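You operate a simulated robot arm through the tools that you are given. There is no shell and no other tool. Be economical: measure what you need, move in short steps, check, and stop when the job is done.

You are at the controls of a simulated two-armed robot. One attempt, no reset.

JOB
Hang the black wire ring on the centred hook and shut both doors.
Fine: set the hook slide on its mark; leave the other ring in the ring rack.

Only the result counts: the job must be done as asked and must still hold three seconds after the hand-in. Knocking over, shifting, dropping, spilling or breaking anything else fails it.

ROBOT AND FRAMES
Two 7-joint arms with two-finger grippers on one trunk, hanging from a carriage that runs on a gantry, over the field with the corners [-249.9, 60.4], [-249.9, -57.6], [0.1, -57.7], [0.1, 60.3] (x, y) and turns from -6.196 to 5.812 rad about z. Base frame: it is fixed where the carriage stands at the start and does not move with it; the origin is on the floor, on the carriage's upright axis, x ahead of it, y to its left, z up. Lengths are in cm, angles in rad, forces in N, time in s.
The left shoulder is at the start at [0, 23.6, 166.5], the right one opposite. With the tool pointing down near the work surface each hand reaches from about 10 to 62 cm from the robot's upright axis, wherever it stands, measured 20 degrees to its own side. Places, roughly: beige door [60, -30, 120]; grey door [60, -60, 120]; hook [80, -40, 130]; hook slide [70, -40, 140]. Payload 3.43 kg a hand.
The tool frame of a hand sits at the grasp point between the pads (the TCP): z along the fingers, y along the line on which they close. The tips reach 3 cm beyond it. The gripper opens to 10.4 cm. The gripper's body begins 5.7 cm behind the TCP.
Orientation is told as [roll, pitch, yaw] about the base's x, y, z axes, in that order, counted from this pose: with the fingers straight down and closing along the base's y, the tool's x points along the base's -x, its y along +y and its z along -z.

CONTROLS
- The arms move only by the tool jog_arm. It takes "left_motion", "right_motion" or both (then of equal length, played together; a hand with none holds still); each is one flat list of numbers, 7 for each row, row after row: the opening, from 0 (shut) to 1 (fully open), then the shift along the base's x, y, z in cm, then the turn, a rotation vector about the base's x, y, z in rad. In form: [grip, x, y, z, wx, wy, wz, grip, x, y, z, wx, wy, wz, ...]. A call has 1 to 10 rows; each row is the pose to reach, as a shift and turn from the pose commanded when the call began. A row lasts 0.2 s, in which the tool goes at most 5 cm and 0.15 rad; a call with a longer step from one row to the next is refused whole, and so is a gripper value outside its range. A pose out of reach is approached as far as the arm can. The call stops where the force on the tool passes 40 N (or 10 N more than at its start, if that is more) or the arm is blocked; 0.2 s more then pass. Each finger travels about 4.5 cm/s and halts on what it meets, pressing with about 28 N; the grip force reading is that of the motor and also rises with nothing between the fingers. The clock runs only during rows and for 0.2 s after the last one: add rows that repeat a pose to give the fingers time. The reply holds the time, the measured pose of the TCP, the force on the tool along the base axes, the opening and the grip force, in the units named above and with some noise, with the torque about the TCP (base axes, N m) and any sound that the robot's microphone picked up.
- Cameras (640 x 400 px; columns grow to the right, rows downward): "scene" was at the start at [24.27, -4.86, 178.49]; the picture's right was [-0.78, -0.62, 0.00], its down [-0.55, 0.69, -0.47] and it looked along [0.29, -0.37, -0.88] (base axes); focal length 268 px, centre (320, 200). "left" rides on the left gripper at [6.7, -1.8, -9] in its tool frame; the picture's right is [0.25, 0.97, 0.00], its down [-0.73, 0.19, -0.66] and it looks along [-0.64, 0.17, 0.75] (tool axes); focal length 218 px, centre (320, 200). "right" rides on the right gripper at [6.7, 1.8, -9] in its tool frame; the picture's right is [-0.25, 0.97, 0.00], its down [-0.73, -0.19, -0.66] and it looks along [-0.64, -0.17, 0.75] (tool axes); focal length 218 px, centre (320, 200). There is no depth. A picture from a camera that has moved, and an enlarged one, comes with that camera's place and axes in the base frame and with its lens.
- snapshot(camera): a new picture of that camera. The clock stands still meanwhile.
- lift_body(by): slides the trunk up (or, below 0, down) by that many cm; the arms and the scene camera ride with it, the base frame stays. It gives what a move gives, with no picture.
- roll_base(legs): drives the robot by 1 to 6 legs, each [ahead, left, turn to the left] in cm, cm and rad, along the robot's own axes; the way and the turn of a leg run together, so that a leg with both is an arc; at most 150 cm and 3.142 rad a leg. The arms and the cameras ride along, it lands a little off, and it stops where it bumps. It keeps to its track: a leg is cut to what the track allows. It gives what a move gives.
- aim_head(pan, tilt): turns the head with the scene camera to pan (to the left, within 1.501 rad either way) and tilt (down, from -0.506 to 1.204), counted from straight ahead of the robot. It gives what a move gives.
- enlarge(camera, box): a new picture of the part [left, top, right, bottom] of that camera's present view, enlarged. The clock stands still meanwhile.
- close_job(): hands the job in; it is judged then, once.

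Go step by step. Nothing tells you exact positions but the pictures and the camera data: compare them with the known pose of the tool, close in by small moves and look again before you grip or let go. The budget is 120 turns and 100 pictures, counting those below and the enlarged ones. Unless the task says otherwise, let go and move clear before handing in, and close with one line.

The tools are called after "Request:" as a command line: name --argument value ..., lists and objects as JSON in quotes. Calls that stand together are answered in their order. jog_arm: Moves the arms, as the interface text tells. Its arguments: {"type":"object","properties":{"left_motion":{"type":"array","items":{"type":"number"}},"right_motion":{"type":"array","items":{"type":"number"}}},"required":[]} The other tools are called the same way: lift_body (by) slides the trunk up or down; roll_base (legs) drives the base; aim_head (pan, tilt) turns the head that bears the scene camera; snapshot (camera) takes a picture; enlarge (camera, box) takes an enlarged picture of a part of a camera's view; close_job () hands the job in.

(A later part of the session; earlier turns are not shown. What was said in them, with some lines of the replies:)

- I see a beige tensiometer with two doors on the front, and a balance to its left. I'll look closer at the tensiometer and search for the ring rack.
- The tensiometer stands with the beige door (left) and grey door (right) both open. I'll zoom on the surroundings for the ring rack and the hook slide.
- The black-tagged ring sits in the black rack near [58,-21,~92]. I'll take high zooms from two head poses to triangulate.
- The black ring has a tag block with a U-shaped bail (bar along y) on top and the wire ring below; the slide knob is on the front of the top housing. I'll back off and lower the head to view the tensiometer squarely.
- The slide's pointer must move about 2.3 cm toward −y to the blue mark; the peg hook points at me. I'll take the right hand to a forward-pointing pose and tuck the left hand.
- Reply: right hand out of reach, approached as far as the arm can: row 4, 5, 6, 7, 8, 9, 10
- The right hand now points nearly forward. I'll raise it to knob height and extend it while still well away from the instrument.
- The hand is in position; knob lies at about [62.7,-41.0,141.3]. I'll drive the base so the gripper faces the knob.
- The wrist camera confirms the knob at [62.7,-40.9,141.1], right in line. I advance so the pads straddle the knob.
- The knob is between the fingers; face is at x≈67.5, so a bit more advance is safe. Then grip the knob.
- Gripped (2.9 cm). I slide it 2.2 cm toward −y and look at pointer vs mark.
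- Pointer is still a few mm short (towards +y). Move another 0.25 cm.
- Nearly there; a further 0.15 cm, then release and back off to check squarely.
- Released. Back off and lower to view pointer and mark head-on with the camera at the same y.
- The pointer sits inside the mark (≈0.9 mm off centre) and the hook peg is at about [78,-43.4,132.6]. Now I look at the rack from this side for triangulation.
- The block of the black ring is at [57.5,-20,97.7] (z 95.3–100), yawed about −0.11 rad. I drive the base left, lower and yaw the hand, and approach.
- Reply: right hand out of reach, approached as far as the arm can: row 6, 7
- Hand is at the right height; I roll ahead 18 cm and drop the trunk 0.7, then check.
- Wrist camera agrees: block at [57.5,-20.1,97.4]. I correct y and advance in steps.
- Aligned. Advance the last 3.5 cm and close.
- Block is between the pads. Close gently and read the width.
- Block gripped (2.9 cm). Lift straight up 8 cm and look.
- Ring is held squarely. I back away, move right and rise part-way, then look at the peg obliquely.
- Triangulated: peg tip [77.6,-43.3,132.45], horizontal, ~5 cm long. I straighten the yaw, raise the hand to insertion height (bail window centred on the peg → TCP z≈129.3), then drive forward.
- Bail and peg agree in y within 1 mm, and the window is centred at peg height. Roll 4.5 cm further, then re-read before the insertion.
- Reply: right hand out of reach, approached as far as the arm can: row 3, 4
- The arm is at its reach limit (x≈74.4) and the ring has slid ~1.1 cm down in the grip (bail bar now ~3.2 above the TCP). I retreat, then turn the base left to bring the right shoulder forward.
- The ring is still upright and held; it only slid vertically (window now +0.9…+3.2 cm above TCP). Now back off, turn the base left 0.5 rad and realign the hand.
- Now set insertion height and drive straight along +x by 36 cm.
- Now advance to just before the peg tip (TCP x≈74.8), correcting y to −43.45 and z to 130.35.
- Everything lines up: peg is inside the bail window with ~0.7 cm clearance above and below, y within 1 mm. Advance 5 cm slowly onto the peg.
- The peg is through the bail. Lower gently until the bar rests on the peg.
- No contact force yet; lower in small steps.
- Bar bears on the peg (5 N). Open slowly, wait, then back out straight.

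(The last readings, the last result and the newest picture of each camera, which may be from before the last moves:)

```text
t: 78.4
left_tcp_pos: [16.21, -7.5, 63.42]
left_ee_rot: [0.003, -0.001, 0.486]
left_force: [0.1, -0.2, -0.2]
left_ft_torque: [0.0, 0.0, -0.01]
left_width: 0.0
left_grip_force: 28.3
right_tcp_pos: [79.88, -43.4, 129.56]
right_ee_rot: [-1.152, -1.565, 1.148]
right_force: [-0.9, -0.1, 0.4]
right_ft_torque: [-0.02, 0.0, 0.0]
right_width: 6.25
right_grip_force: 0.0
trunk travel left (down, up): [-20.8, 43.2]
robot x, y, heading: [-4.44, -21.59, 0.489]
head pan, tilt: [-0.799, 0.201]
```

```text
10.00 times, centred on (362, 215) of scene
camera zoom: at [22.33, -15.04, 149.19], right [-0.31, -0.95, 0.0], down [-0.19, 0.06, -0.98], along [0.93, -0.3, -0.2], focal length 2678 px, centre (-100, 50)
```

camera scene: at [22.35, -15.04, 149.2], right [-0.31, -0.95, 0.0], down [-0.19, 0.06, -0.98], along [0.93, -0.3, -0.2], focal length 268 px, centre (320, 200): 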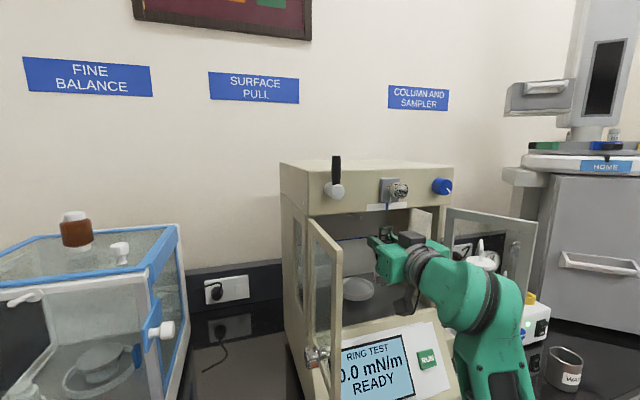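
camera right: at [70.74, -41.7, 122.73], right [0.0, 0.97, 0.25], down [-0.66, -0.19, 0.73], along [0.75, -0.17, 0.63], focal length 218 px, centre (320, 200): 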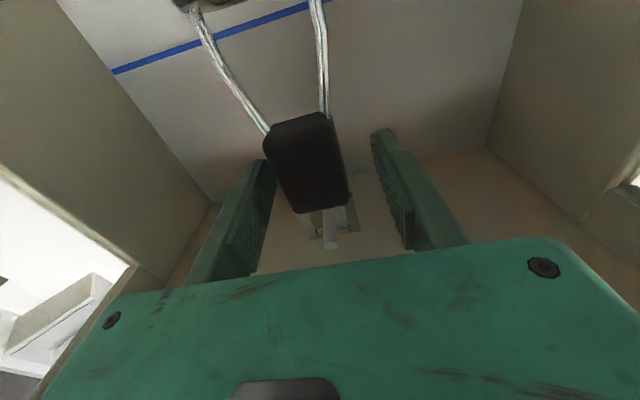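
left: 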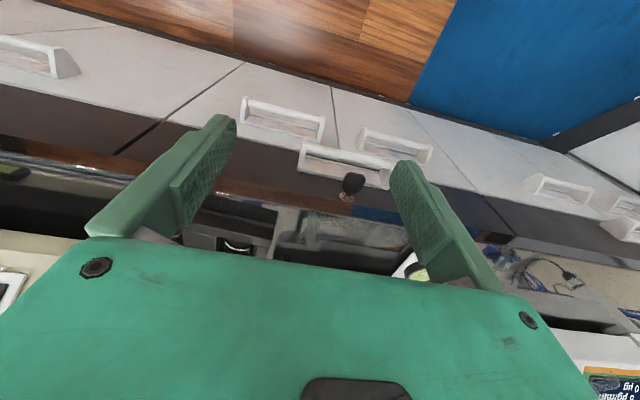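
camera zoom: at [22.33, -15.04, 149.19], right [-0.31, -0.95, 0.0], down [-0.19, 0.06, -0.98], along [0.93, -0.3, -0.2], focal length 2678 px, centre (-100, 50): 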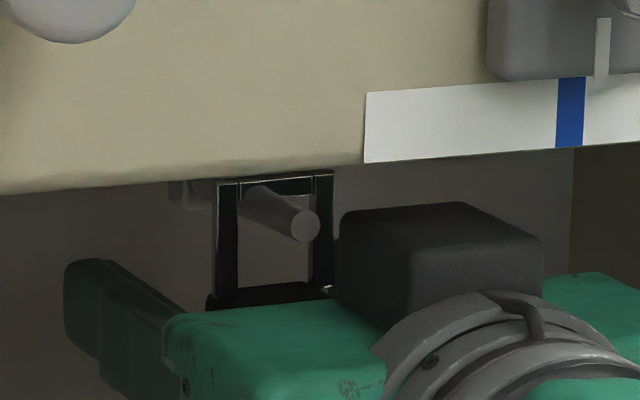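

The ring hangs on the peg. Back out straight along −x.

Request:
jog_arm --right_motion '[0.6, -1, 0, 0, 0, 0, 0, 0.6, -2.5, 0, 0, 0, 0, 0, 0.6, -5, 0, 0, 0, 0, 0, 0.6, -8, 0, 0, 0, 0, 0, 0.6, -12, 0, 0, 0, 0, 0, 0.6, -16, 0, 0, 0, 0, 0]'

Request:
roll_base --legs '[[-26.5, 14, 0]]'

Request:
snapshot --camera "scene"

Request:
enlarge --camera "scene" --box '[260, 160, 420, 260]'

```text
t: 79.8
left_tcp_pos: [16.2, -7.36, 63.45]
left_ee_rot: [0.002, 0.001, 0.485]
left_force: [0.1, 0.8, 0.4]
left_ft_torque: [-0.02, 0.0, 0.05]
left_width: 0.0
left_grip_force: 28.6
right_tcp_pos: [63.73, -43.35, 129.56]
right_ee_rot: [-0.984, -1.565, 0.981]
right_force: [0.4, -0.3, 1.0]
right_ft_torque: [0.01, 0.0, 0.01]
right_width: 6.26
right_grip_force: 0.2
trunk travel left (down, up): [-20.8, 43.2]
robot x, y, heading: [-4.75, -21.79, 0.485]
head pan, tilt: [-0.799, 0.201]
```

```text
t: 81.8
left_tcp_pos: [-13.62, -7.31, 63.31]
left_ee_rot: [0.002, 0.001, 0.493]
left_force: [-0.2, 0.1, -0.1]
left_ft_torque: [0.0, -0.02, 0.01]
left_width: 0.0
left_grip_force: 27.6
right_tcp_pos: [34.08, -42.9, 129.63]
right_ee_rot: [-1.093, -1.566, 1.096]
right_force: [0.1, 0.7, -0.1]
right_ft_torque: [0.02, 0.01, -0.03]
right_width: 6.25
right_grip_force: 0.0
trunk travel left (down, up): [-20.8, 43.2]
robot x, y, heading: [-34.21, -21.45, 0.494]
head pan, tilt: [-0.799, 0.201]
```

```text
33 pictures are left
camera scene: at [-7.65, -14.75, 149.18], right [-0.3, -0.95, 0.0], down [-0.19, 0.06, -0.98], along [0.93, -0.3, -0.2], focal length 268 px, centre (320, 200)
```

scene: 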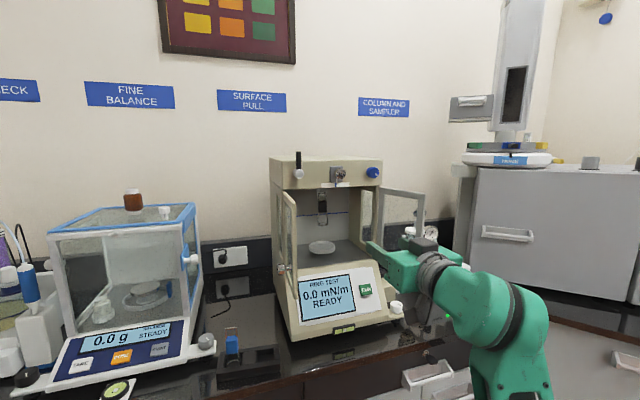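

```text
4.00 times, centred on (340, 210) of scene
camera zoom: at [-7.65, -14.75, 149.18], right [-0.3, -0.95, 0.0], down [-0.19, 0.06, -0.98], along [0.93, -0.3, -0.2], focal length 1071 px, centre (240, 160)
```

zoom: 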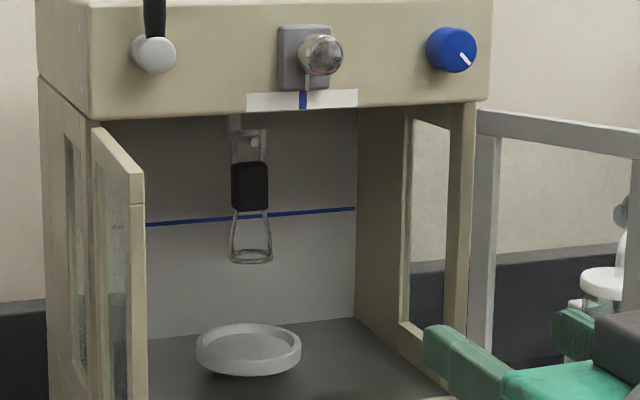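

The ring hangs well. Next the beige door: hinge ≈[67.5,-28], free edge ≈[52,-27], z 112–136. I close the fingers, move the right hand to the outer (+y) side, and then look.

Request:
jog_arm --right_motion '[0, 0, 4, -1, 0, 0, 0, 0, 0, 8, -2, 0, 0, 0, 0, 0, 12, -3, 0, 0, 0, 0, 0, 16, -3, 0, 0, 0, 0, 0, 20, -3, 0, 0, 0, 0, 0, 20.5, -3, 0, 0, 0, 0, 0, 20.5, -3, 0, 0, 0]'

Request:
roll_base --legs '[[14.1, -7.5, 0]]'

Request:
aim_head --pan -0.85 --tilt 0.4

Request:
snapshot --camera "scene"

```text
t: 83.4
left_tcp_pos: [-13.72, -7.2, 63.38]
left_ee_rot: [0.002, -0.001, 0.492]
left_force: [0.1, 0.7, 0.2]
left_ft_torque: [0.0, 0.0, -0.02]
left_width: 0.0
left_grip_force: 28.0
right_tcp_pos: [34.06, -22.22, 126.53]
right_ee_rot: [-1.151, -1.567, 1.15]
right_force: [0.1, -0.4, -0.1]
right_ft_torque: [0.01, -0.03, 0.04]
right_width: 0.02
right_grip_force: 27.9
trunk travel left (down, up): [-20.8, 43.2]
robot x, y, heading: [-34.76, -21.7, 0.495]
head pan, tilt: [-0.799, 0.201]
```

```text
t: 84.8
left_tcp_pos: [2.02, -7.46, 63.31]
left_ee_rot: [0.0, 0.0, 0.491]
left_force: [-0.5, -0.6, -0.4]
left_ft_torque: [0.0, 0.04, 0.04]
left_width: 0.0
left_grip_force: 28.1
right_tcp_pos: [49.75, -22.38, 126.5]
right_ee_rot: [-1.249, -1.566, 1.253]
right_force: [0.3, 0.3, -0.4]
right_ft_torque: [0.0, -0.01, 0.01]
right_width: 0.01
right_grip_force: 27.5
trunk travel left (down, up): [-20.8, 43.2]
robot x, y, heading: [-18.39, -21.67, 0.493]
head pan, tilt: [-0.799, 0.201]
```

```text
t: 85.6
left_tcp_pos: [1.89, -7.51, 63.42]
left_ee_rot: [0.001, 0.001, 0.49]
left_force: [0.4, 0.2, -0.2]
left_ft_torque: [0.03, 0.0, -0.03]
left_width: 0.02
left_grip_force: 28.4
right_tcp_pos: [49.69, -22.36, 126.5]
right_ee_rot: [-1.132, -1.566, 1.132]
right_force: [-0.5, 0.2, 0.7]
right_ft_torque: [0.05, -0.01, 0.02]
right_width: 0.0
right_grip_force: 27.8
trunk travel left (down, up): [-20.8, 43.2]
robot x, y, heading: [-18.51, -21.47, 0.492]
head pan, tilt: [-0.85, 0.4]
```

```text
31 pictures are left
camera scene: at [7.77, -15.38, 147.34], right [-0.35, -0.94, 0.0], down [-0.36, 0.14, -0.92], along [0.86, -0.32, -0.39], focal length 268 px, centre (320, 200)
```

scene: 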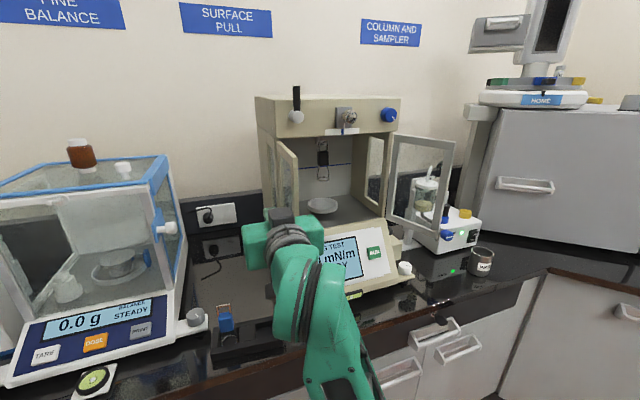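

Request:
enlarge --camera "scene" --box '[230, 120, 326, 240]'

Request:
snapshot --camera "right"

```text
3.33 times, centred on (278, 180) of scene
camera zoom: at [7.77, -15.38, 147.34], right [-0.35, -0.94, 0.0], down [-0.36, 0.14, -0.92], along [0.86, -0.32, -0.39], focal length 893 px, centre (460, 267)
```

zoom: 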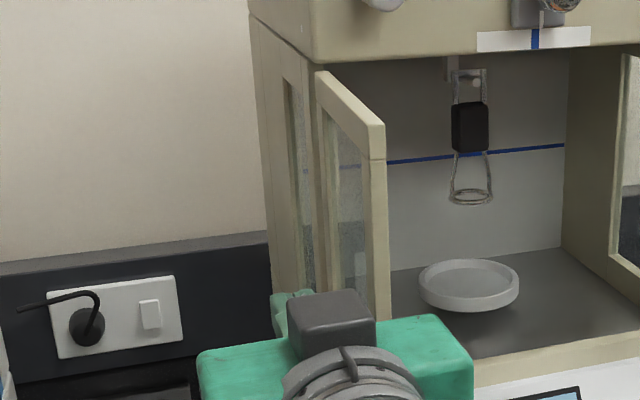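

```text
29 pictures are left
camera right: at [40.67, -20.65, 119.76], right [0.0, 0.97, 0.25], down [-0.66, -0.19, 0.73], along [0.76, -0.16, 0.63], focal length 218 px, centre (320, 200)
```

right: 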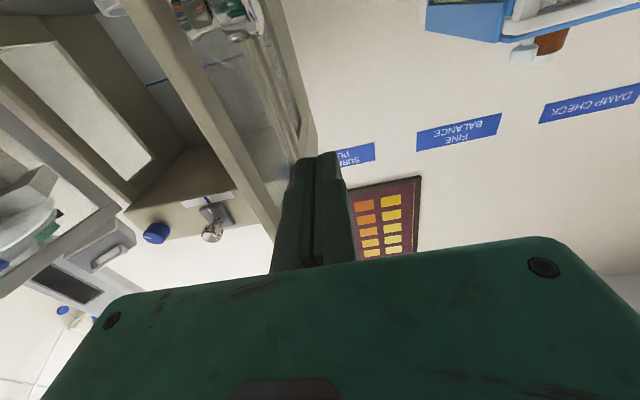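

The door is at ~90° with the finger just outside it. I sweep the closed fingers along the door's arc, first half.

Request:
jog_arm --right_motion '[0, 0.3, -3.5, 0, 0, 0, 0, 0, 0.4, -5.4, 0, 0, 0, 0, 0, 0.6, -7.3, 0, 0, 0, 0, 0, 1.1, -9.1, 0, 0, 0, 0, 0, 1.8, -10.8, 0, 0, 0, 0, 0, 2.8, -12.4, 0, 0, 0, 0, 0, 3.9, -13.8, 0, 0, 0, 0, 0, 3.9, -13.8, 0, 0, 0, 0]'

Request:
enlarge --camera "scene" --box '[230, 80, 430, 240]'

```text
t: 87.4
left_tcp_pos: [1.9, -7.43, 63.26]
left_ee_rot: [0.002, 0.0, 0.492]
left_force: [-0.7, 1.4, 0.2]
left_ft_torque: [-0.02, 0.01, 0.0]
left_width: 0.0
left_grip_force: 28.1
right_tcp_pos: [53.78, -36.24, 126.56]
right_ee_rot: [-1.1, -1.565, 1.102]
right_force: [-0.7, 0.2, -0.1]
right_ft_torque: [0.0, 0.02, 0.02]
right_width: 0.0
right_grip_force: 28.0
trunk travel left (down, up): [-20.8, 43.2]
robot x, y, heading: [-18.57, -21.94, 0.494]
head pan, tilt: [-0.85, 0.4]
```

```text
2.50 times, centred on (330, 160) of scene
camera zoom: at [7.77, -15.37, 147.33], right [-0.35, -0.94, 0.0], down [-0.36, 0.14, -0.92], along [0.86, -0.32, -0.39], focal length 670 px, centre (295, 300)
```

zoom: 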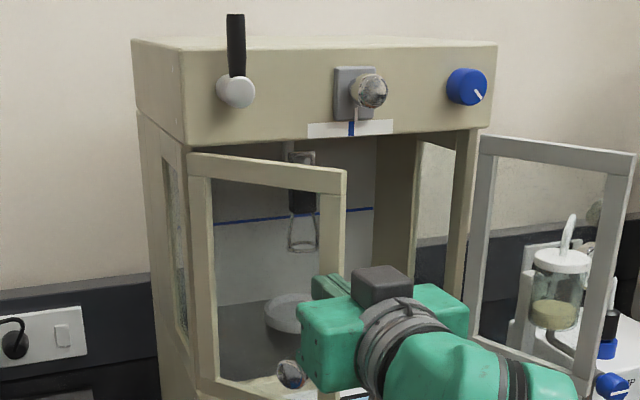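

The door follows nicely. Second half of the arc until it seats.

Request:
jog_arm --right_motion '[0, 1.3, -1.3, 0, 0, 0, 0, 0, 2.6, -2.4, 0, 0, 0, 0, 0, 4.2, -3.2, 0, 0, 0, 0, 0, 5.9, -3.9, 0, 0, 0, 0, 0, 7.7, -4.3, 0, 0, 0, 0, 0, 8.8, -4.5, 0, 0, 0, 0, 0, 9.5, -4.6, 0, 0, 0, 0, 0, 10, -4.6, 0, 0, 0, 0, 0, 10.3, -4.6, 0, 0, 0, 0]'

Request:
enlarge --camera "scene" --box '[230, 80, 430, 240]'

```text
t: 89.4
left_tcp_pos: [2.08, -7.45, 63.37]
left_ee_rot: [0.001, -0.002, 0.49]
left_force: [0.2, -0.5, 0.9]
left_ft_torque: [-0.01, -0.01, 0.02]
left_width: 0.0
left_grip_force: 28.3
right_tcp_pos: [63.88, -40.77, 126.49]
right_ee_rot: [-1.16, -1.565, 1.161]
right_force: [1.1, -0.5, 0.4]
right_ft_torque: [-0.01, 0.0, -0.01]
right_width: 0.0
right_grip_force: 28.0
trunk travel left (down, up): [-20.8, 43.2]
robot x, y, heading: [-18.71, -21.66, 0.488]
head pan, tilt: [-0.85, 0.4]
```

```text
2.50 times, centred on (330, 160) of scene
camera zoom: at [7.78, -15.38, 147.33], right [-0.35, -0.94, 0.0], down [-0.36, 0.14, -0.92], along [0.86, -0.32, -0.39], focal length 670 px, centre (295, 300)
```

zoom: 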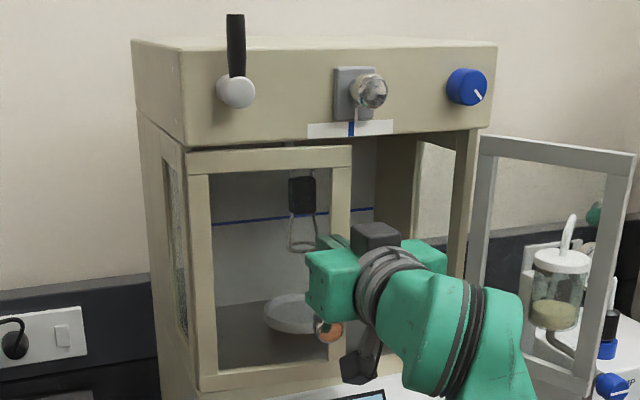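

Nearly closed, no stop felt yet. Push further in small steps until it stops.

Request:
jog_arm --right_motion '[0, 0.4, 0, 0, 0, 0, 0, 0, 0.8, 0, 0, 0, 0, 0, 0, 1.2, 0, 0, 0, 0, 0, 0, 1.6, 0, 0, 0, 0, 0, 0, 1.6, 0, 0, 0, 0, 0]'

Request:
enlarge --camera "scene" --box '[270, 110, 350, 160]'

```text
t: 90.6
left_tcp_pos: [1.9, -7.38, 63.38]
left_ee_rot: [0.002, 0.0, 0.492]
left_force: [-1.0, -0.1, 0.4]
left_ft_torque: [-0.01, 0.0, -0.01]
left_width: 0.0
left_grip_force: 28.1
right_tcp_pos: [65.44, -40.86, 126.46]
right_ee_rot: [-1.137, -1.567, 1.137]
right_force: [-0.1, -0.6, -0.3]
right_ft_torque: [-0.01, -0.02, -0.01]
right_width: 0.0
right_grip_force: 28.2
trunk travel left (down, up): [-20.8, 43.2]
robot x, y, heading: [-18.74, -21.59, 0.493]
head pan, tilt: [-0.85, 0.4]
```

```text
8.00 times, centred on (310, 135) of scene
camera zoom: at [7.77, -15.38, 147.33], right [-0.35, -0.94, 0.0], down [-0.36, 0.14, -0.92], along [0.86, -0.32, -0.39], focal length 2142 px, centre (400, 720)
```

zoom: 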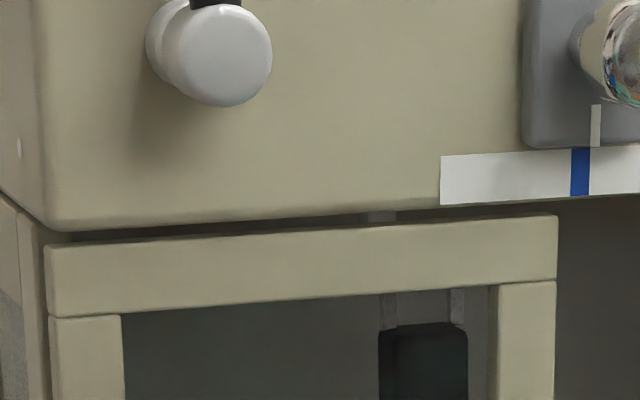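

Request:
jog_arm --right_motion '[0, 0.3, 0, 0, 0, 0, 0, 0, 0.6, 0, 0, 0, 0, 0, 0, 0.9, 0, 0, 0, 0, 0, 0, 1.2, 0, 0, 0, 0, 0, 0, 1.5, 0, 0, 0, 0, 0, 0, 1.8, 0, 0, 0, 0, 0]'

Request:
enlarge --camera "scene" --box '[270, 110, 350, 160]'

```text
t: 91.5
left_tcp_pos: [1.13, -7.4, 63.33]
left_ee_rot: [0.004, 0.003, 0.49]
left_force: [0.1, -0.4, 0.7]
left_ft_torque: [-0.01, -0.04, 0.0]
left_width: 0.01
left_grip_force: 28.2
right_tcp_pos: [65.82, -40.86, 126.45]
right_ee_rot: [-1.321, -1.568, 1.326]
right_force: [-28.6, 0.0, -8.9]
right_ft_torque: [-0.12, 0.12, -0.04]
right_width: 0.62
right_grip_force: 34.8
trunk travel left (down, up): [-20.8, 43.2]
robot x, y, heading: [-18.77, -21.81, 0.49]
head pan, tilt: [-0.85, 0.4]
stopped in row 4 (right hand): the force on the tool passed its limit at 43 N (the readings are from after the stop); the commanded pose is now the measured one
```

```text
8.00 times, centred on (310, 135) of scene
camera zoom: at [7.36, -15.39, 147.21], right [-0.35, -0.94, 0.0], down [-0.37, 0.14, -0.92], along [0.86, -0.33, -0.39], focal length 2142 px, centre (400, 720)
```

zoom: 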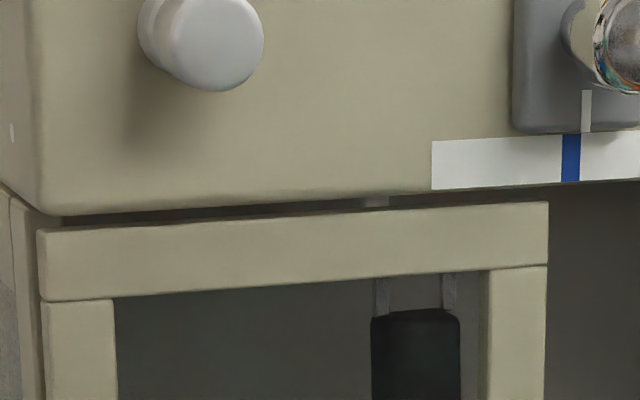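

The door hit its stop. Back off and check it stays closed.

Request:
jog_arm --right_motion '[0, -1, 0, 0, 0, 0, 0, 0, -5, 0, 0, 0, 0, 0, 0, -10, 0, 0, 0, 0, 0, 0, -15, 0, 0, 0, 0, 0, 0, -20, 0, 0, 0, 0, 0]'

Request:
roll_base --legs '[[-12, 7, 0], [0, 0, -0.49]]'

Request:
aim_head --pan -0.35 --tilt 0.25

Request:
snapshot --camera "scene"

```text
t: 92.7
left_tcp_pos: [1.71, -7.41, 63.36]
left_ee_rot: [0.002, 0.002, 0.489]
left_force: [0.1, 1.2, -0.2]
left_ft_torque: [-0.02, -0.02, -0.02]
left_width: 0.0
left_grip_force: 27.9
right_tcp_pos: [46.06, -40.88, 126.81]
right_ee_rot: [-2.292, -1.565, 2.293]
right_force: [0.2, 0.2, -0.3]
right_ft_torque: [0.02, 0.01, -0.02]
right_width: 0.02
right_grip_force: 35.1
trunk travel left (down, up): [-20.8, 43.2]
robot x, y, heading: [-19.05, -21.92, 0.493]
head pan, tilt: [-0.85, 0.4]
```

```text
t: 95.5
left_tcp_pos: [-7.91, -18.46, 63.34]
left_ee_rot: [0.002, 0.001, -0.006]
left_force: [0.4, -0.1, 0.1]
left_ft_torque: [-0.01, -0.03, 0.02]
left_width: 0.03
left_grip_force: 28.2
right_tcp_pos: [15.26, -68.91, 126.85]
right_ee_rot: [-2.343, -1.563, 1.849]
right_force: [0.2, 0.5, 0.3]
right_ft_torque: [0.0, 0.01, 0.04]
right_width: 0.01
right_grip_force: 34.8
trunk travel left (down, up): [-20.8, 43.2]
robot x, y, heading: [-32.71, -20.94, -0.006]
head pan, tilt: [-0.85, 0.4]
```

```text
t: 96.4
left_tcp_pos: [-7.84, -18.43, 63.37]
left_ee_rot: [0.001, -0.001, -0.008]
left_force: [1.3, 1.5, -0.1]
left_ft_torque: [0.03, -0.01, 0.02]
left_width: 0.0
left_grip_force: 28.2
right_tcp_pos: [15.29, -68.88, 126.93]
right_ee_rot: [-2.357, -1.565, 1.863]
right_force: [-0.2, 0.0, 0.0]
right_ft_torque: [-0.01, 0.01, -0.01]
right_width: 0.0
right_grip_force: 34.4
trunk travel left (down, up): [-20.8, 43.2]
robot x, y, heading: [-33.2, -21.11, -0.007]
head pan, tilt: [-0.351, 0.25]
```

```text
24 pictures are left
camera scene: at [-3.87, -24.31, 148.73], right [-0.35, -0.94, 0.0], down [-0.23, 0.09, -0.97], along [0.91, -0.34, -0.25], focal length 268 px, centre (320, 200)
```

scene: 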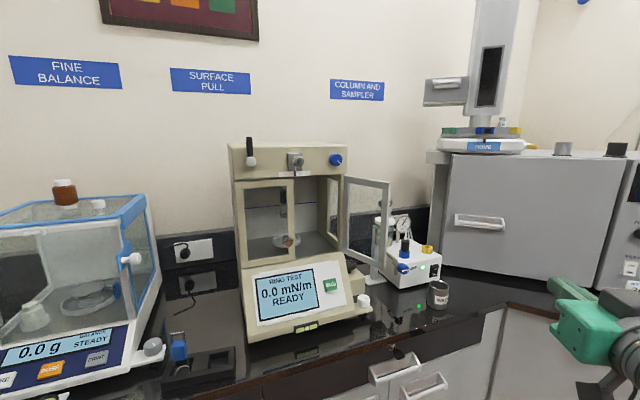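

Beige door is shut. I re-square the hand and lower it to z≈120, then shift right to view slide and grey door.

Request:
jog_arm --right_motion '[0, 2, 3, -1, 0, 0, 0.07, 0, 4, 6, -2, 0, 0, 0.14, 0, 6, 9, -3, 0, 0, 0.21, 0, 8, 12, -4, 0, 0, 0.28, 0, 10, 15, -5, 0, 0, 0.35, 0, 12, 18, -6, 0, 0, 0.42, 0, 14, 20, -6.8, 0, 0, 0.49, 0, 14, 20, -6.8, 0, 0, 0.49]'

Request:
roll_base --legs '[[0, -22.5, 0]]'

Request:
aim_head --pan 0 --tilt 0.1

Request:
enlarge --camera "scene" --box '[230, 180, 454, 320]'

```text
t: 98.2
left_tcp_pos: [-8.01, -18.67, 63.4]
left_ee_rot: [0.001, 0.0, -0.007]
left_force: [0.5, -0.1, -0.3]
left_ft_torque: [0.0, 0.01, -0.01]
left_width: 0.0
left_grip_force: 28.3
right_tcp_pos: [28.79, -47.48, 120.65]
right_ee_rot: [-1.926, -1.566, 1.903]
right_force: [-0.1, -0.9, 0.1]
right_ft_torque: [0.0, 0.0, 0.02]
right_width: 0.02
right_grip_force: 34.5
right hand out of reach, approached as far as the arm can: row 7, 8
trunk travel left (down, up): [-20.8, 43.2]
robot x, y, heading: [-32.69, -21.15, -0.009]
head pan, tilt: [-0.351, 0.25]
```

```text
t: 99.9
left_tcp_pos: [-7.91, -40.57, 63.32]
left_ee_rot: [0.0, 0.003, -0.006]
left_force: [-0.2, -0.5, -0.5]
left_ft_torque: [0.0, 0.0, -0.03]
left_width: 0.0
left_grip_force: 27.7
right_tcp_pos: [28.7, -69.61, 120.69]
right_ee_rot: [-1.678, -1.566, 1.652]
right_force: [0.0, -0.5, -0.3]
right_ft_torque: [-0.03, 0.01, 0.04]
right_width: 0.0
right_grip_force: 35.4
trunk travel left (down, up): [-20.8, 43.2]
robot x, y, heading: [-33.3, -43.3, -0.005]
head pan, tilt: [-0.351, 0.25]
```

```text
t: 100.7
left_tcp_pos: [-8.03, -40.51, 63.39]
left_ee_rot: [0.001, -0.001, -0.007]
left_force: [0.2, 0.0, -1.2]
left_ft_torque: [-0.01, 0.03, 0.03]
left_width: 0.01
left_grip_force: 27.8
right_tcp_pos: [28.64, -69.37, 120.62]
right_ee_rot: [-1.706, -1.566, 1.682]
right_force: [-0.2, 0.1, -0.3]
right_ft_torque: [-0.01, 0.01, 0.01]
right_width: 0.0
right_grip_force: 34.5
trunk travel left (down, up): [-20.8, 43.2]
robot x, y, heading: [-33.14, -42.97, -0.003]
head pan, tilt: [0.0, 0.099]
```

```text
2.86 times, centred on (342, 250) of scene
camera zoom: at [-3.53, -43.17, 150.12], right [-0.01, -1.0, 0.0], down [-0.1, 0.0, -0.99], along [0.99, -0.01, -0.1], focal length 765 px, centre (257, 57)
```

zoom: 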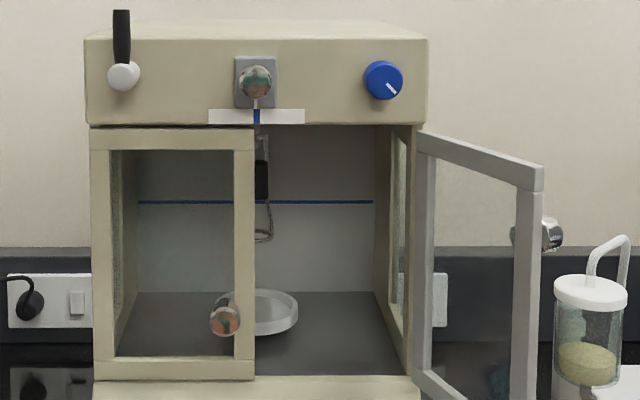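

Request:
enlarge --camera "scene" --box '[296, 186, 360, 226]'

Request:
enlarge --camera "scene" --box '[310, 215, 374, 265]'

```text
10.00 times, centred on (328, 206) of scene
camera zoom: at [-3.53, -43.17, 150.12], right [-0.01, -1.0, 0.0], down [-0.1, 0.0, -0.99], along [0.99, -0.01, -0.1], focal length 2678 px, centre (240, 140)
```

zoom: 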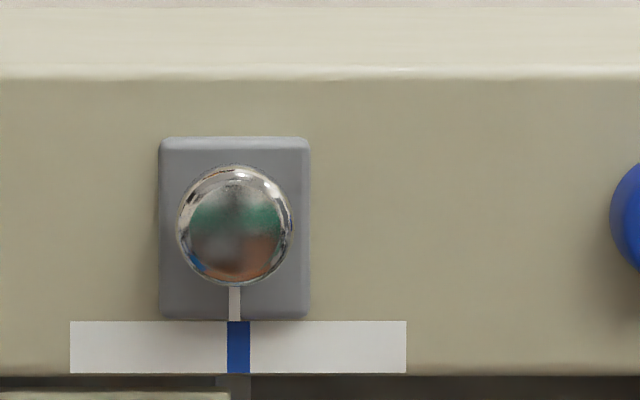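

```text
8.00 times, centred on (342, 240) of scene
camera zoom: at [-3.53, -43.17, 150.12], right [-0.01, -1.0, 0.0], down [-0.1, 0.0, -0.99], along [0.99, -0.01, -0.1], focal length 2142 px, centre (144, -120)
```

zoom: 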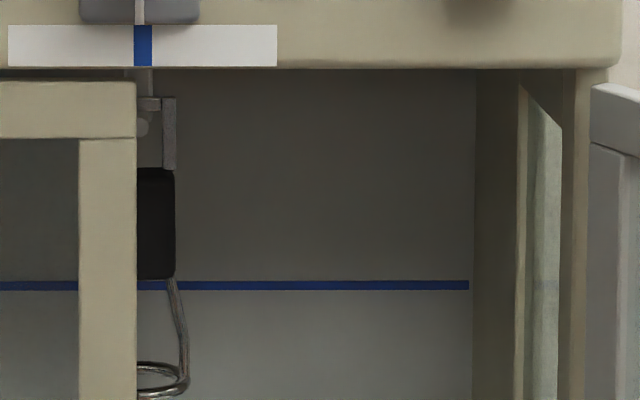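

Slide pointer is within ~1 mm of the mark centre; ring hangs fine. Now position the right hand outside the grey door (free edge ≈[52,-64.2], its knob at z≈130 avoided).

Request:
roll_base --legs '[[0, 6.5, 0]]'

Request:
jog_arm --right_motion '[0, 0, -3, -0.3, 0, 0, 0.02, 0, 0, -6, -0.6, 0, 0, 0.02, 0, 0, -7.5, -0.6, 0, 0, 0.02, 0, 0, -7.5, -0.6, 0, 0, 0.02]'

Request:
roll_base --legs '[[20, 0, 0]]'

Request:
aim_head --pan -0.45 --tilt 0.35

Request:
snapshot --camera "scene"

Request:
snapshot --camera "right"

```text
t: 101.7
left_tcp_pos: [-7.99, -33.86, 63.35]
left_ee_rot: [0.002, 0.0, -0.001]
left_force: [-0.2, 0.7, -0.6]
left_ft_torque: [-0.05, -0.03, 0.02]
left_width: 0.0
left_grip_force: 27.9
right_tcp_pos: [28.75, -62.85, 120.62]
right_ee_rot: [-1.761, -1.569, 1.74]
right_force: [0.1, 0.0, -0.1]
right_ft_torque: [-0.02, -0.04, -0.06]
right_width: 0.0
right_grip_force: 35.0
trunk travel left (down, up): [-20.8, 43.2]
robot x, y, heading: [-33.01, -36.46, -0.004]
head pan, tilt: [0.0, 0.099]
```

```text
t: 102.7
left_tcp_pos: [-7.91, -34.06, 63.36]
left_ee_rot: [0.002, 0.0, -0.004]
left_force: [-0.3, 0.1, -0.7]
left_ft_torque: [0.0, -0.01, -0.03]
left_width: 0.0
left_grip_force: 27.7
right_tcp_pos: [27.98, -65.29, 121.91]
right_ee_rot: [-0.278, -1.554, 0.232]
right_force: [0.2, 1.4, 0.1]
right_ft_torque: [-0.01, -0.01, 0.01]
right_width: 0.02
right_grip_force: 34.8
right hand out of reach, approached as far as the arm can: row 1, 2, 3, 4
trunk travel left (down, up): [-20.8, 43.2]
robot x, y, heading: [-32.89, -36.73, -0.004]
head pan, tilt: [0.0, 0.099]
```

```text
t: 104.3
left_tcp_pos: [12.59, -33.99, 63.3]
left_ee_rot: [0.0, 0.0, -0.001]
left_force: [0.6, 0.4, 0.0]
left_ft_torque: [-0.02, 0.02, -0.01]
left_width: 0.0
left_grip_force: 27.9
right_tcp_pos: [48.54, -65.07, 122.06]
right_ee_rot: [-0.306, -1.555, 0.264]
right_force: [0.3, 0.2, 1.1]
right_ft_torque: [0.02, 0.0, 0.0]
right_width: 0.02
right_grip_force: 35.1
trunk travel left (down, up): [-20.8, 43.2]
robot x, y, heading: [-12.41, -37.21, -0.003]
head pan, tilt: [0.0, 0.099]
```

```text
t: 105.2
left_tcp_pos: [12.31, -33.97, 63.23]
left_ee_rot: [0.002, 0.0, 0.0]
left_force: [0.8, -0.4, 0.2]
left_ft_torque: [0.02, -0.01, -0.02]
left_width: 0.01
left_grip_force: 27.5
right_tcp_pos: [48.41, -64.92, 122.02]
right_ee_rot: [-0.3, -1.553, 0.256]
right_force: [-0.9, 0.4, 0.3]
right_ft_torque: [0.02, 0.0, 0.03]
right_width: 0.02
right_grip_force: 34.8
trunk travel left (down, up): [-20.8, 43.2]
robot x, y, heading: [-12.72, -36.88, 0.002]
head pan, tilt: [-0.45, 0.351]
```

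```text
20 pictures are left
camera scene: at [16.12, -40.67, 147.79], right [-0.43, -0.9, 0.0], down [-0.31, 0.15, -0.94], along [0.85, -0.41, -0.34], focal length 268 px, centre (320, 200)
```

scene: 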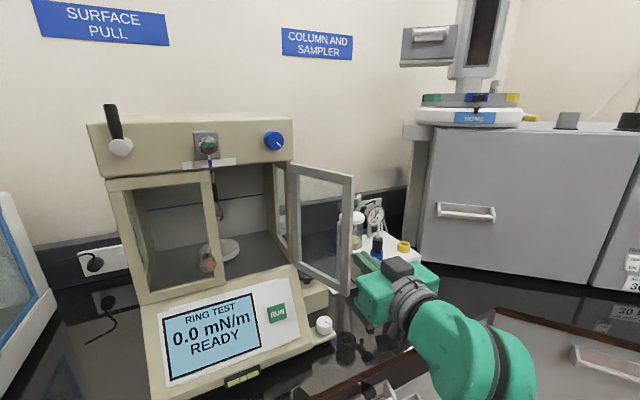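

```text
19 pictures are left
camera right: at [39.34, -62.88, 115.3], right [0.04, 0.97, 0.25], down [-0.65, -0.16, 0.74], along [0.76, -0.2, 0.62], focal length 218 px, centre (320, 200)
```

right: 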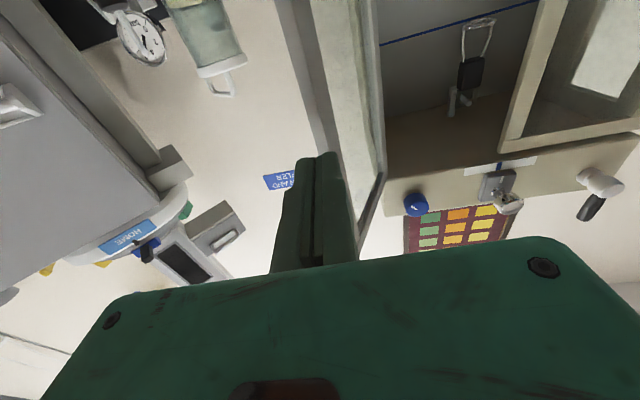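

The finger is just in front of the door's free edge. Shift base right 4 and ahead 3.5 to lay the finger outside the door.

Request:
roll_base --legs '[[0, -4, 0], [3.5, 0, 0]]'

Request:
enlarge --camera "scene" --box '[270, 140, 470, 300]'

Request:
snapshot --camera "right"

```text
t: 106.6
left_tcp_pos: [16.13, -37.93, 63.39]
left_ee_rot: [0.002, 0.0, -0.001]
left_force: [-0.6, -0.1, 0.0]
left_ft_torque: [0.05, 0.08, 0.01]
left_width: 0.0
left_grip_force: 27.8
right_tcp_pos: [51.97, -68.88, 121.98]
right_ee_rot: [-0.32, -1.557, 0.276]
right_force: [0.3, -0.6, 0.3]
right_ft_torque: [0.05, 0.04, -0.01]
right_width: 0.03
right_grip_force: 34.3
trunk travel left (down, up): [-20.8, 43.2]
robot x, y, heading: [-9.01, -41.13, 0.003]
head pan, tilt: [-0.45, 0.351]
```

```text
2.50 times, centred on (370, 220) of scene
camera zoom: at [19.65, -44.57, 147.81], right [-0.43, -0.9, 0.0], down [-0.31, 0.15, -0.94], along [0.85, -0.41, -0.34], focal length 670 px, centre (195, 150)
```

zoom: 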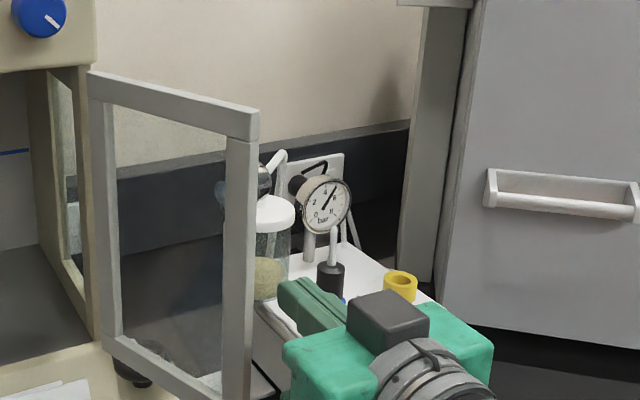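

```text
17 pictures are left
camera right: at [42.91, -66.77, 115.34], right [0.04, 0.97, 0.25], down [-0.65, -0.16, 0.74], along [0.76, -0.19, 0.62], focal length 218 px, centre (320, 200)
```

right: 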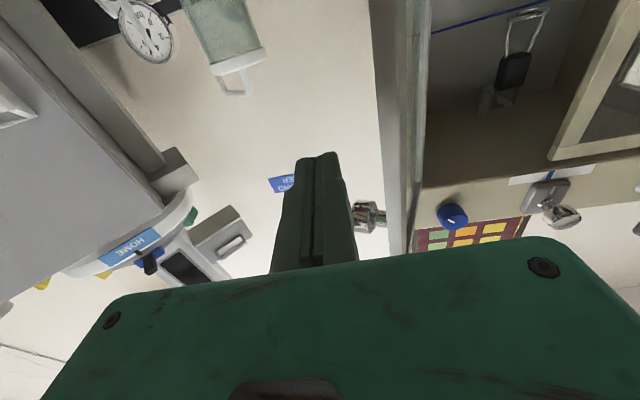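

Finger lies outside the grey door, below its knob. Sweep it +y along the arc.

Request:
jog_arm --right_motion '[0, -0.6, 2.2, 0, 0, 0, 0, 0, -1.2, 4.2, 0, 0, 0, 0, 0, -1.5, 6.2, 0, 0, 0, 0, 0, -1.6, 8.2, 0, 0, 0, 0, 0, -1.5, 10, 0, 0, 0, 0, 0, -1.3, 11.8, 0, 0, 0, 0, 0, -0.8, 13.6, 0, 0, 0, 0, 0, -0.2, 15.3, 0, 0, 0, 0, 0, -0.2, 15.3, 0, 0, 0, 0]'

Request:
snapshot --camera "scene"

```text
t: 108.6
left_tcp_pos: [15.97, -37.87, 63.31]
left_ee_rot: [0.001, 0.0, 0.0]
left_force: [0.6, -0.4, 0.5]
left_ft_torque: [0.06, 0.04, -0.01]
left_width: 0.01
left_grip_force: 28.0
right_tcp_pos: [51.62, -53.57, 121.97]
right_ee_rot: [-0.303, -1.556, 0.261]
right_force: [-0.4, 0.4, -0.9]
right_ft_torque: [0.02, -0.02, 0.01]
right_width: 0.03
right_grip_force: 34.7
trunk travel left (down, up): [-20.8, 43.2]
robot x, y, heading: [-8.54, -40.47, -0.003]
head pan, tilt: [-0.45, 0.351]
```

```text
16 pictures are left
camera scene: at [19.59, -44.57, 147.79], right [-0.43, -0.9, 0.0], down [-0.31, 0.15, -0.94], along [0.85, -0.41, -0.34], focal length 268 px, centre (320, 200)
```

scene: 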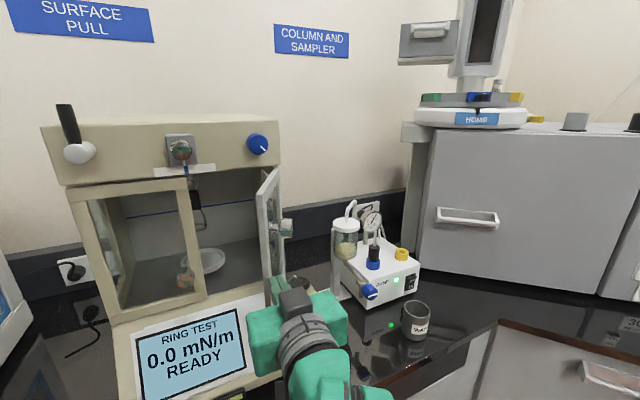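

Following. Continue to about 10° from closed.

Request:
jog_arm --right_motion '[0, 1.1, 1.6, 0, 0, 0, 0, 0, 2.3, 3.0, 0, 0, 0, 0, 0, 3.6, 4.2, 0, 0, 0, 0, 0, 5.1, 5.4, 0, 0, 0, 0, 0, 6.7, 6.2, 0, 0, 0, 0, 0, 8.4, 6.9, 0, 0, 0, 0, 0, 9.3, 7.1, 0, 0, 0, 0, 0, 9.3, 7.1, 0, 0, 0, 0]'

Request:
snapshot --camera "scene"

```text
t: 110.4
left_tcp_pos: [15.81, -37.92, 63.25]
left_ee_rot: [0.003, 0.0, -0.001]
left_force: [0.4, 0.1, -0.2]
left_ft_torque: [0.0, 0.03, 0.0]
left_width: 0.0
left_grip_force: 28.3
right_tcp_pos: [59.07, -49.47, 124.76]
right_ee_rot: [-0.692, -1.524, 0.674]
right_force: [0.3, -0.2, 0.9]
right_ft_torque: [0.01, -0.04, 0.02]
right_width: 0.0
right_grip_force: 34.6
right hand out of reach, approached as far as the arm can: row 2, 3, 4, 5, 6, 7, 8
trunk travel left (down, up): [-20.8, 43.2]
robot x, y, heading: [-9.11, -41.05, 0.004]
head pan, tilt: [-0.45, 0.351]
```

```text
15 pictures are left
camera scene: at [19.59, -44.56, 147.79], right [-0.43, -0.9, 0.0], down [-0.31, 0.15, -0.94], along [0.85, -0.41, -0.34], focal length 268 px, centre (320, 200)
```

scene: 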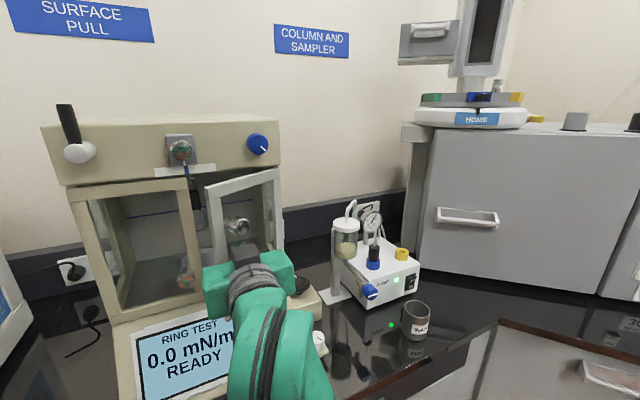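

Arm is at its limit; use the base to carry the finger on: left 2.8/ahead 2.5, then ahead 3.

Request:
roll_base --legs '[[2.5, 2.8, 0], [3, 0.4, 0]]'

Request:
snapshot --camera "scene"

```text
t: 111.7
left_tcp_pos: [21.45, -34.67, 63.32]
left_ee_rot: [0.002, 0.0, 0.0]
left_force: [0.5, 0.5, -0.3]
left_ft_torque: [-0.02, 0.03, -0.01]
left_width: 0.0
left_grip_force: 28.0
right_tcp_pos: [64.39, -46.16, 124.81]
right_ee_rot: [-0.689, -1.522, 0.671]
right_force: [0.5, -0.2, 0.0]
right_ft_torque: [0.03, 0.04, -0.02]
right_width: 0.0
right_grip_force: 34.8
trunk travel left (down, up): [-20.8, 43.2]
robot x, y, heading: [-3.75, -37.68, 0.002]
head pan, tilt: [-0.45, 0.351]
```

```text
14 pictures are left
camera scene: at [25.04, -41.31, 147.8], right [-0.43, -0.9, 0.0], down [-0.31, 0.15, -0.94], along [0.85, -0.41, -0.34], focal length 268 px, centre (320, 200)
```

scene: 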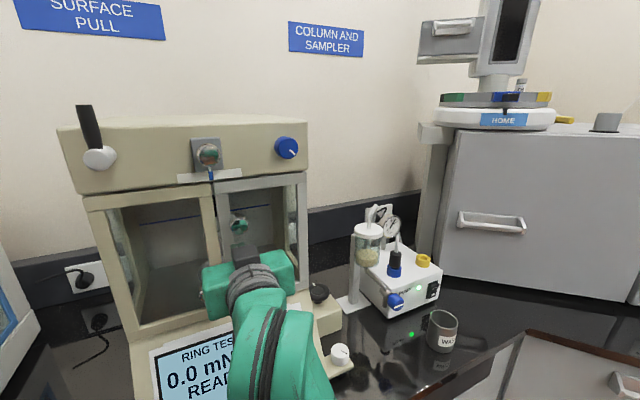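

Almost shut. Push on with small jog steps until the stop is felt.

Request:
jog_arm --right_motion '[0, 0.4, 0, 0, 0, 0, 0, 0, 0.8, 0, 0, 0, 0, 0, 0, 1.1, 0, 0, 0, 0, 0, 0, 1.4, 0, 0, 0, 0, 0, 0, 1.7, 0, 0, 0, 0, 0, 0, 2.0, 0, 0, 0, 0, 0, 0, 2.3, 0, 0, 0, 0, 0]'

Request:
enlarge --camera "scene" --box '[190, 150, 320, 250]'

```text
t: 113.3
left_tcp_pos: [21.05, -34.62, 63.36]
left_ee_rot: [0.0, 0.002, 0.002]
left_force: [0.6, 0.2, 0.3]
left_ft_torque: [0.01, 0.01, -0.02]
left_width: 0.0
left_grip_force: 27.7
right_tcp_pos: [65.81, -46.45, 125.28]
right_ee_rot: [-0.665, -1.52, 0.647]
right_force: [-9.6, 2.1, -1.4]
right_ft_torque: [-0.11, -0.09, 0.05]
right_width: 0.6
right_grip_force: 34.7
right hand out of reach, approached as far as the arm can: row 4, 5, 6, 7
trunk travel left (down, up): [-20.8, 43.2]
robot x, y, heading: [-3.56, -37.67, -0.004]
head pan, tilt: [-0.45, 0.351]
```

```text
4.00 times, centred on (255, 200) of scene
camera zoom: at [24.87, -41.3, 147.75], right [-0.43, -0.9, 0.0], down [-0.31, 0.15, -0.94], along [0.85, -0.41, -0.34], focal length 1071 px, centre (580, 200)
```

zoom: 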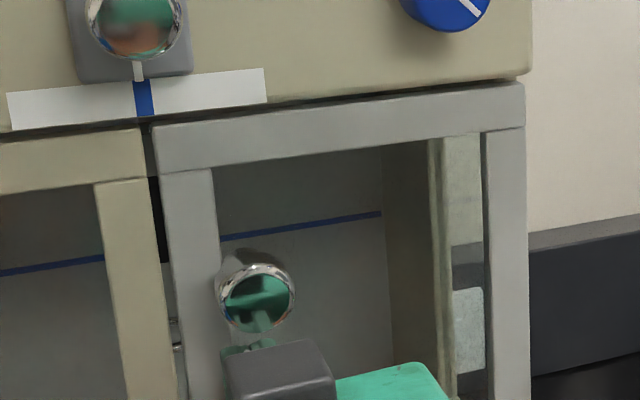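

Contact felt at the same x as for the beige door. Back off straight and inspect both doors.

Request:
jog_arm --right_motion '[0, -1, 0, 0, 0, 0, 0, 0, -4, 0, 0, 0, 0, 0, 0, -8, 0, 0, 0, 0, 0, 0, -10, 0, 0, 0, 0, 0]'

Request:
roll_base --legs '[[-25, 0, 0]]'

Request:
aim_head --pan 0 --tilt 0.15

Request:
enlarge --camera "scene" --box '[240, 180, 440, 305]'

```text
t: 114.3
left_tcp_pos: [21.32, -34.58, 63.38]
left_ee_rot: [0.001, 0.001, 0.0]
left_force: [0.4, 0.3, 0.4]
left_ft_torque: [0.05, -0.01, -0.02]
left_width: 0.0
left_grip_force: 27.8
right_tcp_pos: [55.99, -46.71, 125.4]
right_ee_rot: [-0.688, -1.523, 0.671]
right_force: [-0.5, 0.2, 0.2]
right_ft_torque: [0.0, 0.02, 0.03]
right_width: 0.0
right_grip_force: 34.4
trunk travel left (down, up): [-20.8, 43.2]
robot x, y, heading: [-3.9, -37.87, 0.002]
head pan, tilt: [-0.45, 0.351]
```

```text
t: 116.1
left_tcp_pos: [-3.23, -34.68, 63.48]
left_ee_rot: [0.003, 0.002, 0.003]
left_force: [0.2, 0.1, -0.6]
left_ft_torque: [-0.03, 0.01, 0.03]
left_width: 0.01
left_grip_force: 28.0
right_tcp_pos: [31.48, -46.59, 125.42]
right_ee_rot: [-0.682, -1.521, 0.667]
right_force: [0.0, -0.3, -0.4]
right_ft_torque: [-0.01, 0.0, -0.01]
right_width: 0.0
right_grip_force: 35.1
trunk travel left (down, up): [-20.8, 43.2]
robot x, y, heading: [-28.22, -37.74, 0.002]
head pan, tilt: [-0.45, 0.351]
```

```text
t: 117.0
left_tcp_pos: [-3.12, -34.77, 63.36]
left_ee_rot: [0.002, 0.0, 0.003]
left_force: [0.2, 0.3, -0.1]
left_ft_torque: [0.0, -0.01, 0.0]
left_width: 0.0
left_grip_force: 28.2
right_tcp_pos: [31.61, -46.6, 125.5]
right_ee_rot: [-0.688, -1.524, 0.671]
right_force: [0.7, 0.1, -0.8]
right_ft_torque: [-0.03, -0.01, 0.01]
right_width: 0.0
right_grip_force: 35.0
trunk travel left (down, up): [-20.8, 43.2]
robot x, y, heading: [-28.05, -37.23, 0.002]
head pan, tilt: [0.0, 0.15]
```

```text
3.20 times, centred on (340, 242) of scene
camera zoom: at [1.36, -37.27, 149.65], right [0.0, -1.0, 0.0], down [-0.15, 0.0, -0.99], along [0.99, 0.0, -0.15], focal length 857 px, centre (256, 64)
```

zoom: 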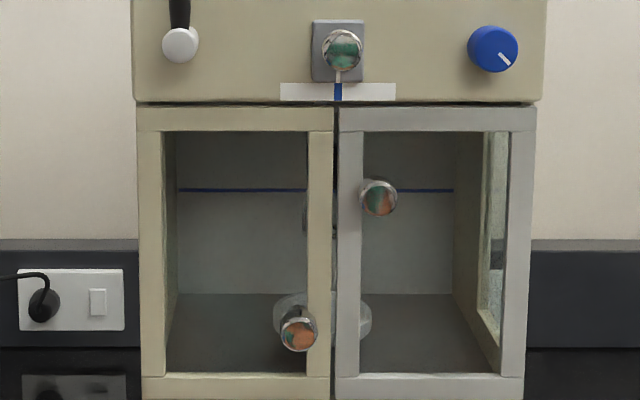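

Request:
enlarge --camera "scene" --box '[270, 205, 440, 240]'

Request:
enlarge --camera "scene" --box '[270, 280, 440, 315]'

```text
3.76 times, centred on (355, 222) of scene
camera zoom: at [1.36, -37.27, 149.65], right [0.0, -1.0, 0.0], down [-0.15, 0.0, -0.99], along [0.99, 0.0, -0.15], focal length 1008 px, centre (188, 115)
```

zoom: 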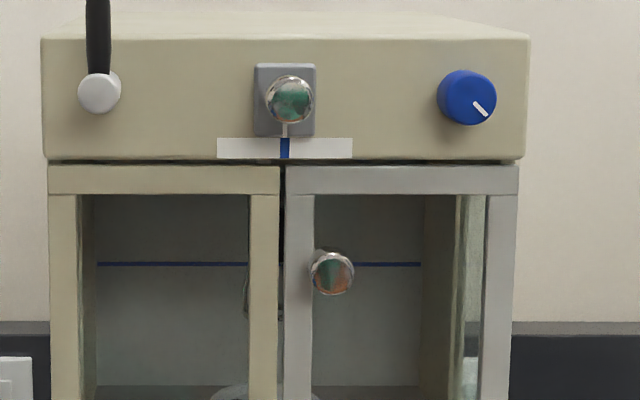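

```text
3.76 times, centred on (355, 298) of scene
camera zoom: at [1.36, -37.27, 149.65], right [0.0, -1.0, 0.0], down [-0.15, 0.0, -0.99], along [0.99, 0.0, -0.15], focal length 1008 px, centre (188, -167)
```

zoom: 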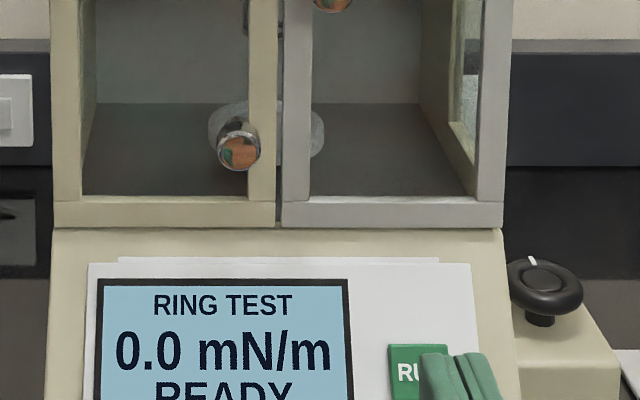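

Both doors are flush and parallel to the face. One oblique look to confirm the ring still hangs and the blue ring is in the rack.

Request:
roll_base --legs '[[0, 28, 0]]'

Request:
aim_head --pan -0.4 --tilt 0.3

Request:
enlarge --camera "scene" --box '[200, 140, 400, 300]'

Request:
snapshot --camera "scene"

```text
t: 118.9
left_tcp_pos: [-2.96, -7.09, 63.26]
left_ee_rot: [0.002, -0.002, -0.008]
left_force: [-0.4, 0.5, 0.2]
left_ft_torque: [-0.01, -0.01, 0.0]
left_width: 0.02
left_grip_force: 28.0
right_tcp_pos: [31.38, -19.36, 125.47]
right_ee_rot: [-0.683, -1.522, 0.654]
right_force: [0.4, 0.9, 0.0]
right_ft_torque: [0.0, 0.0, -0.05]
right_width: 0.01
right_grip_force: 34.6
trunk travel left (down, up): [-20.8, 43.2]
robot x, y, heading: [-28.02, -9.74, -0.004]
head pan, tilt: [0.0, 0.15]
```

```text
t: 119.8
left_tcp_pos: [-3.03, -7.11, 63.31]
left_ee_rot: [0.0, 0.001, -0.008]
left_force: [-0.6, -0.1, -0.3]
left_ft_torque: [0.0, -0.01, -0.01]
left_width: 0.0
left_grip_force: 28.0
right_tcp_pos: [31.5, -19.42, 125.38]
right_ee_rot: [-0.687, -1.523, 0.665]
right_force: [0.0, 1.1, -0.3]
right_ft_torque: [-0.02, 0.02, 0.02]
right_width: 0.02
right_grip_force: 34.9
trunk travel left (down, up): [-20.8, 43.2]
robot x, y, heading: [-27.82, -9.84, -0.007]
head pan, tilt: [-0.4, 0.3]
```

```text
2.50 times, centred on (300, 220) of scene
camera zoom: at [0.74, -13.42, 148.26], right [-0.4, -0.92, 0.0], down [-0.27, 0.12, -0.96], along [0.88, -0.38, -0.3], focal length 670 px, centre (370, 150)
```

zoom: 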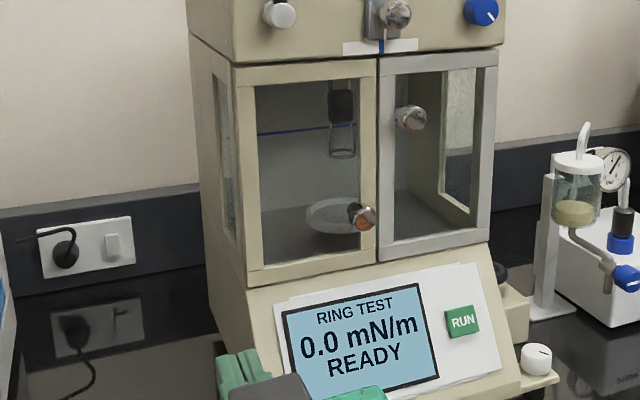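

```text
8 pictures are left
camera scene: at [0.74, -13.42, 148.26], right [-0.4, -0.92, 0.0], down [-0.27, 0.12, -0.96], along [0.88, -0.38, -0.3], focal length 268 px, centre (320, 200)
```

scene: 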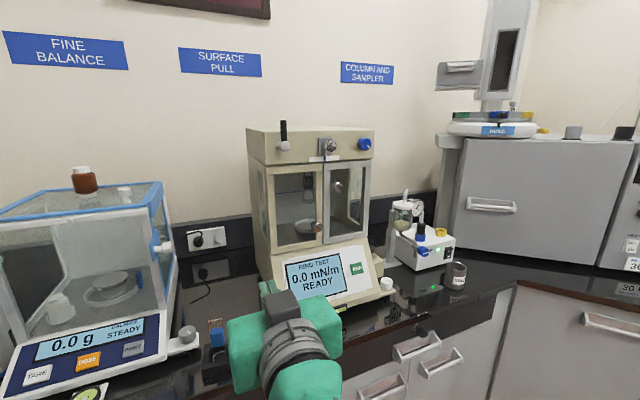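

The ring hangs on the peg, both doors are shut, the slide is on its mark, and the blue ring is still in the rack. The hands are clear, so I hand in.

Request:
close_job

```text
The job is handed in.
```

I hung the black wire ring on the centred hook and shut both doors. The slide pointer is on its mark, about 1 mm off centre, and the blue ring is still in the rack. I handed the job in with both hands clear; the system only confirmed the hand-in and gave no result.
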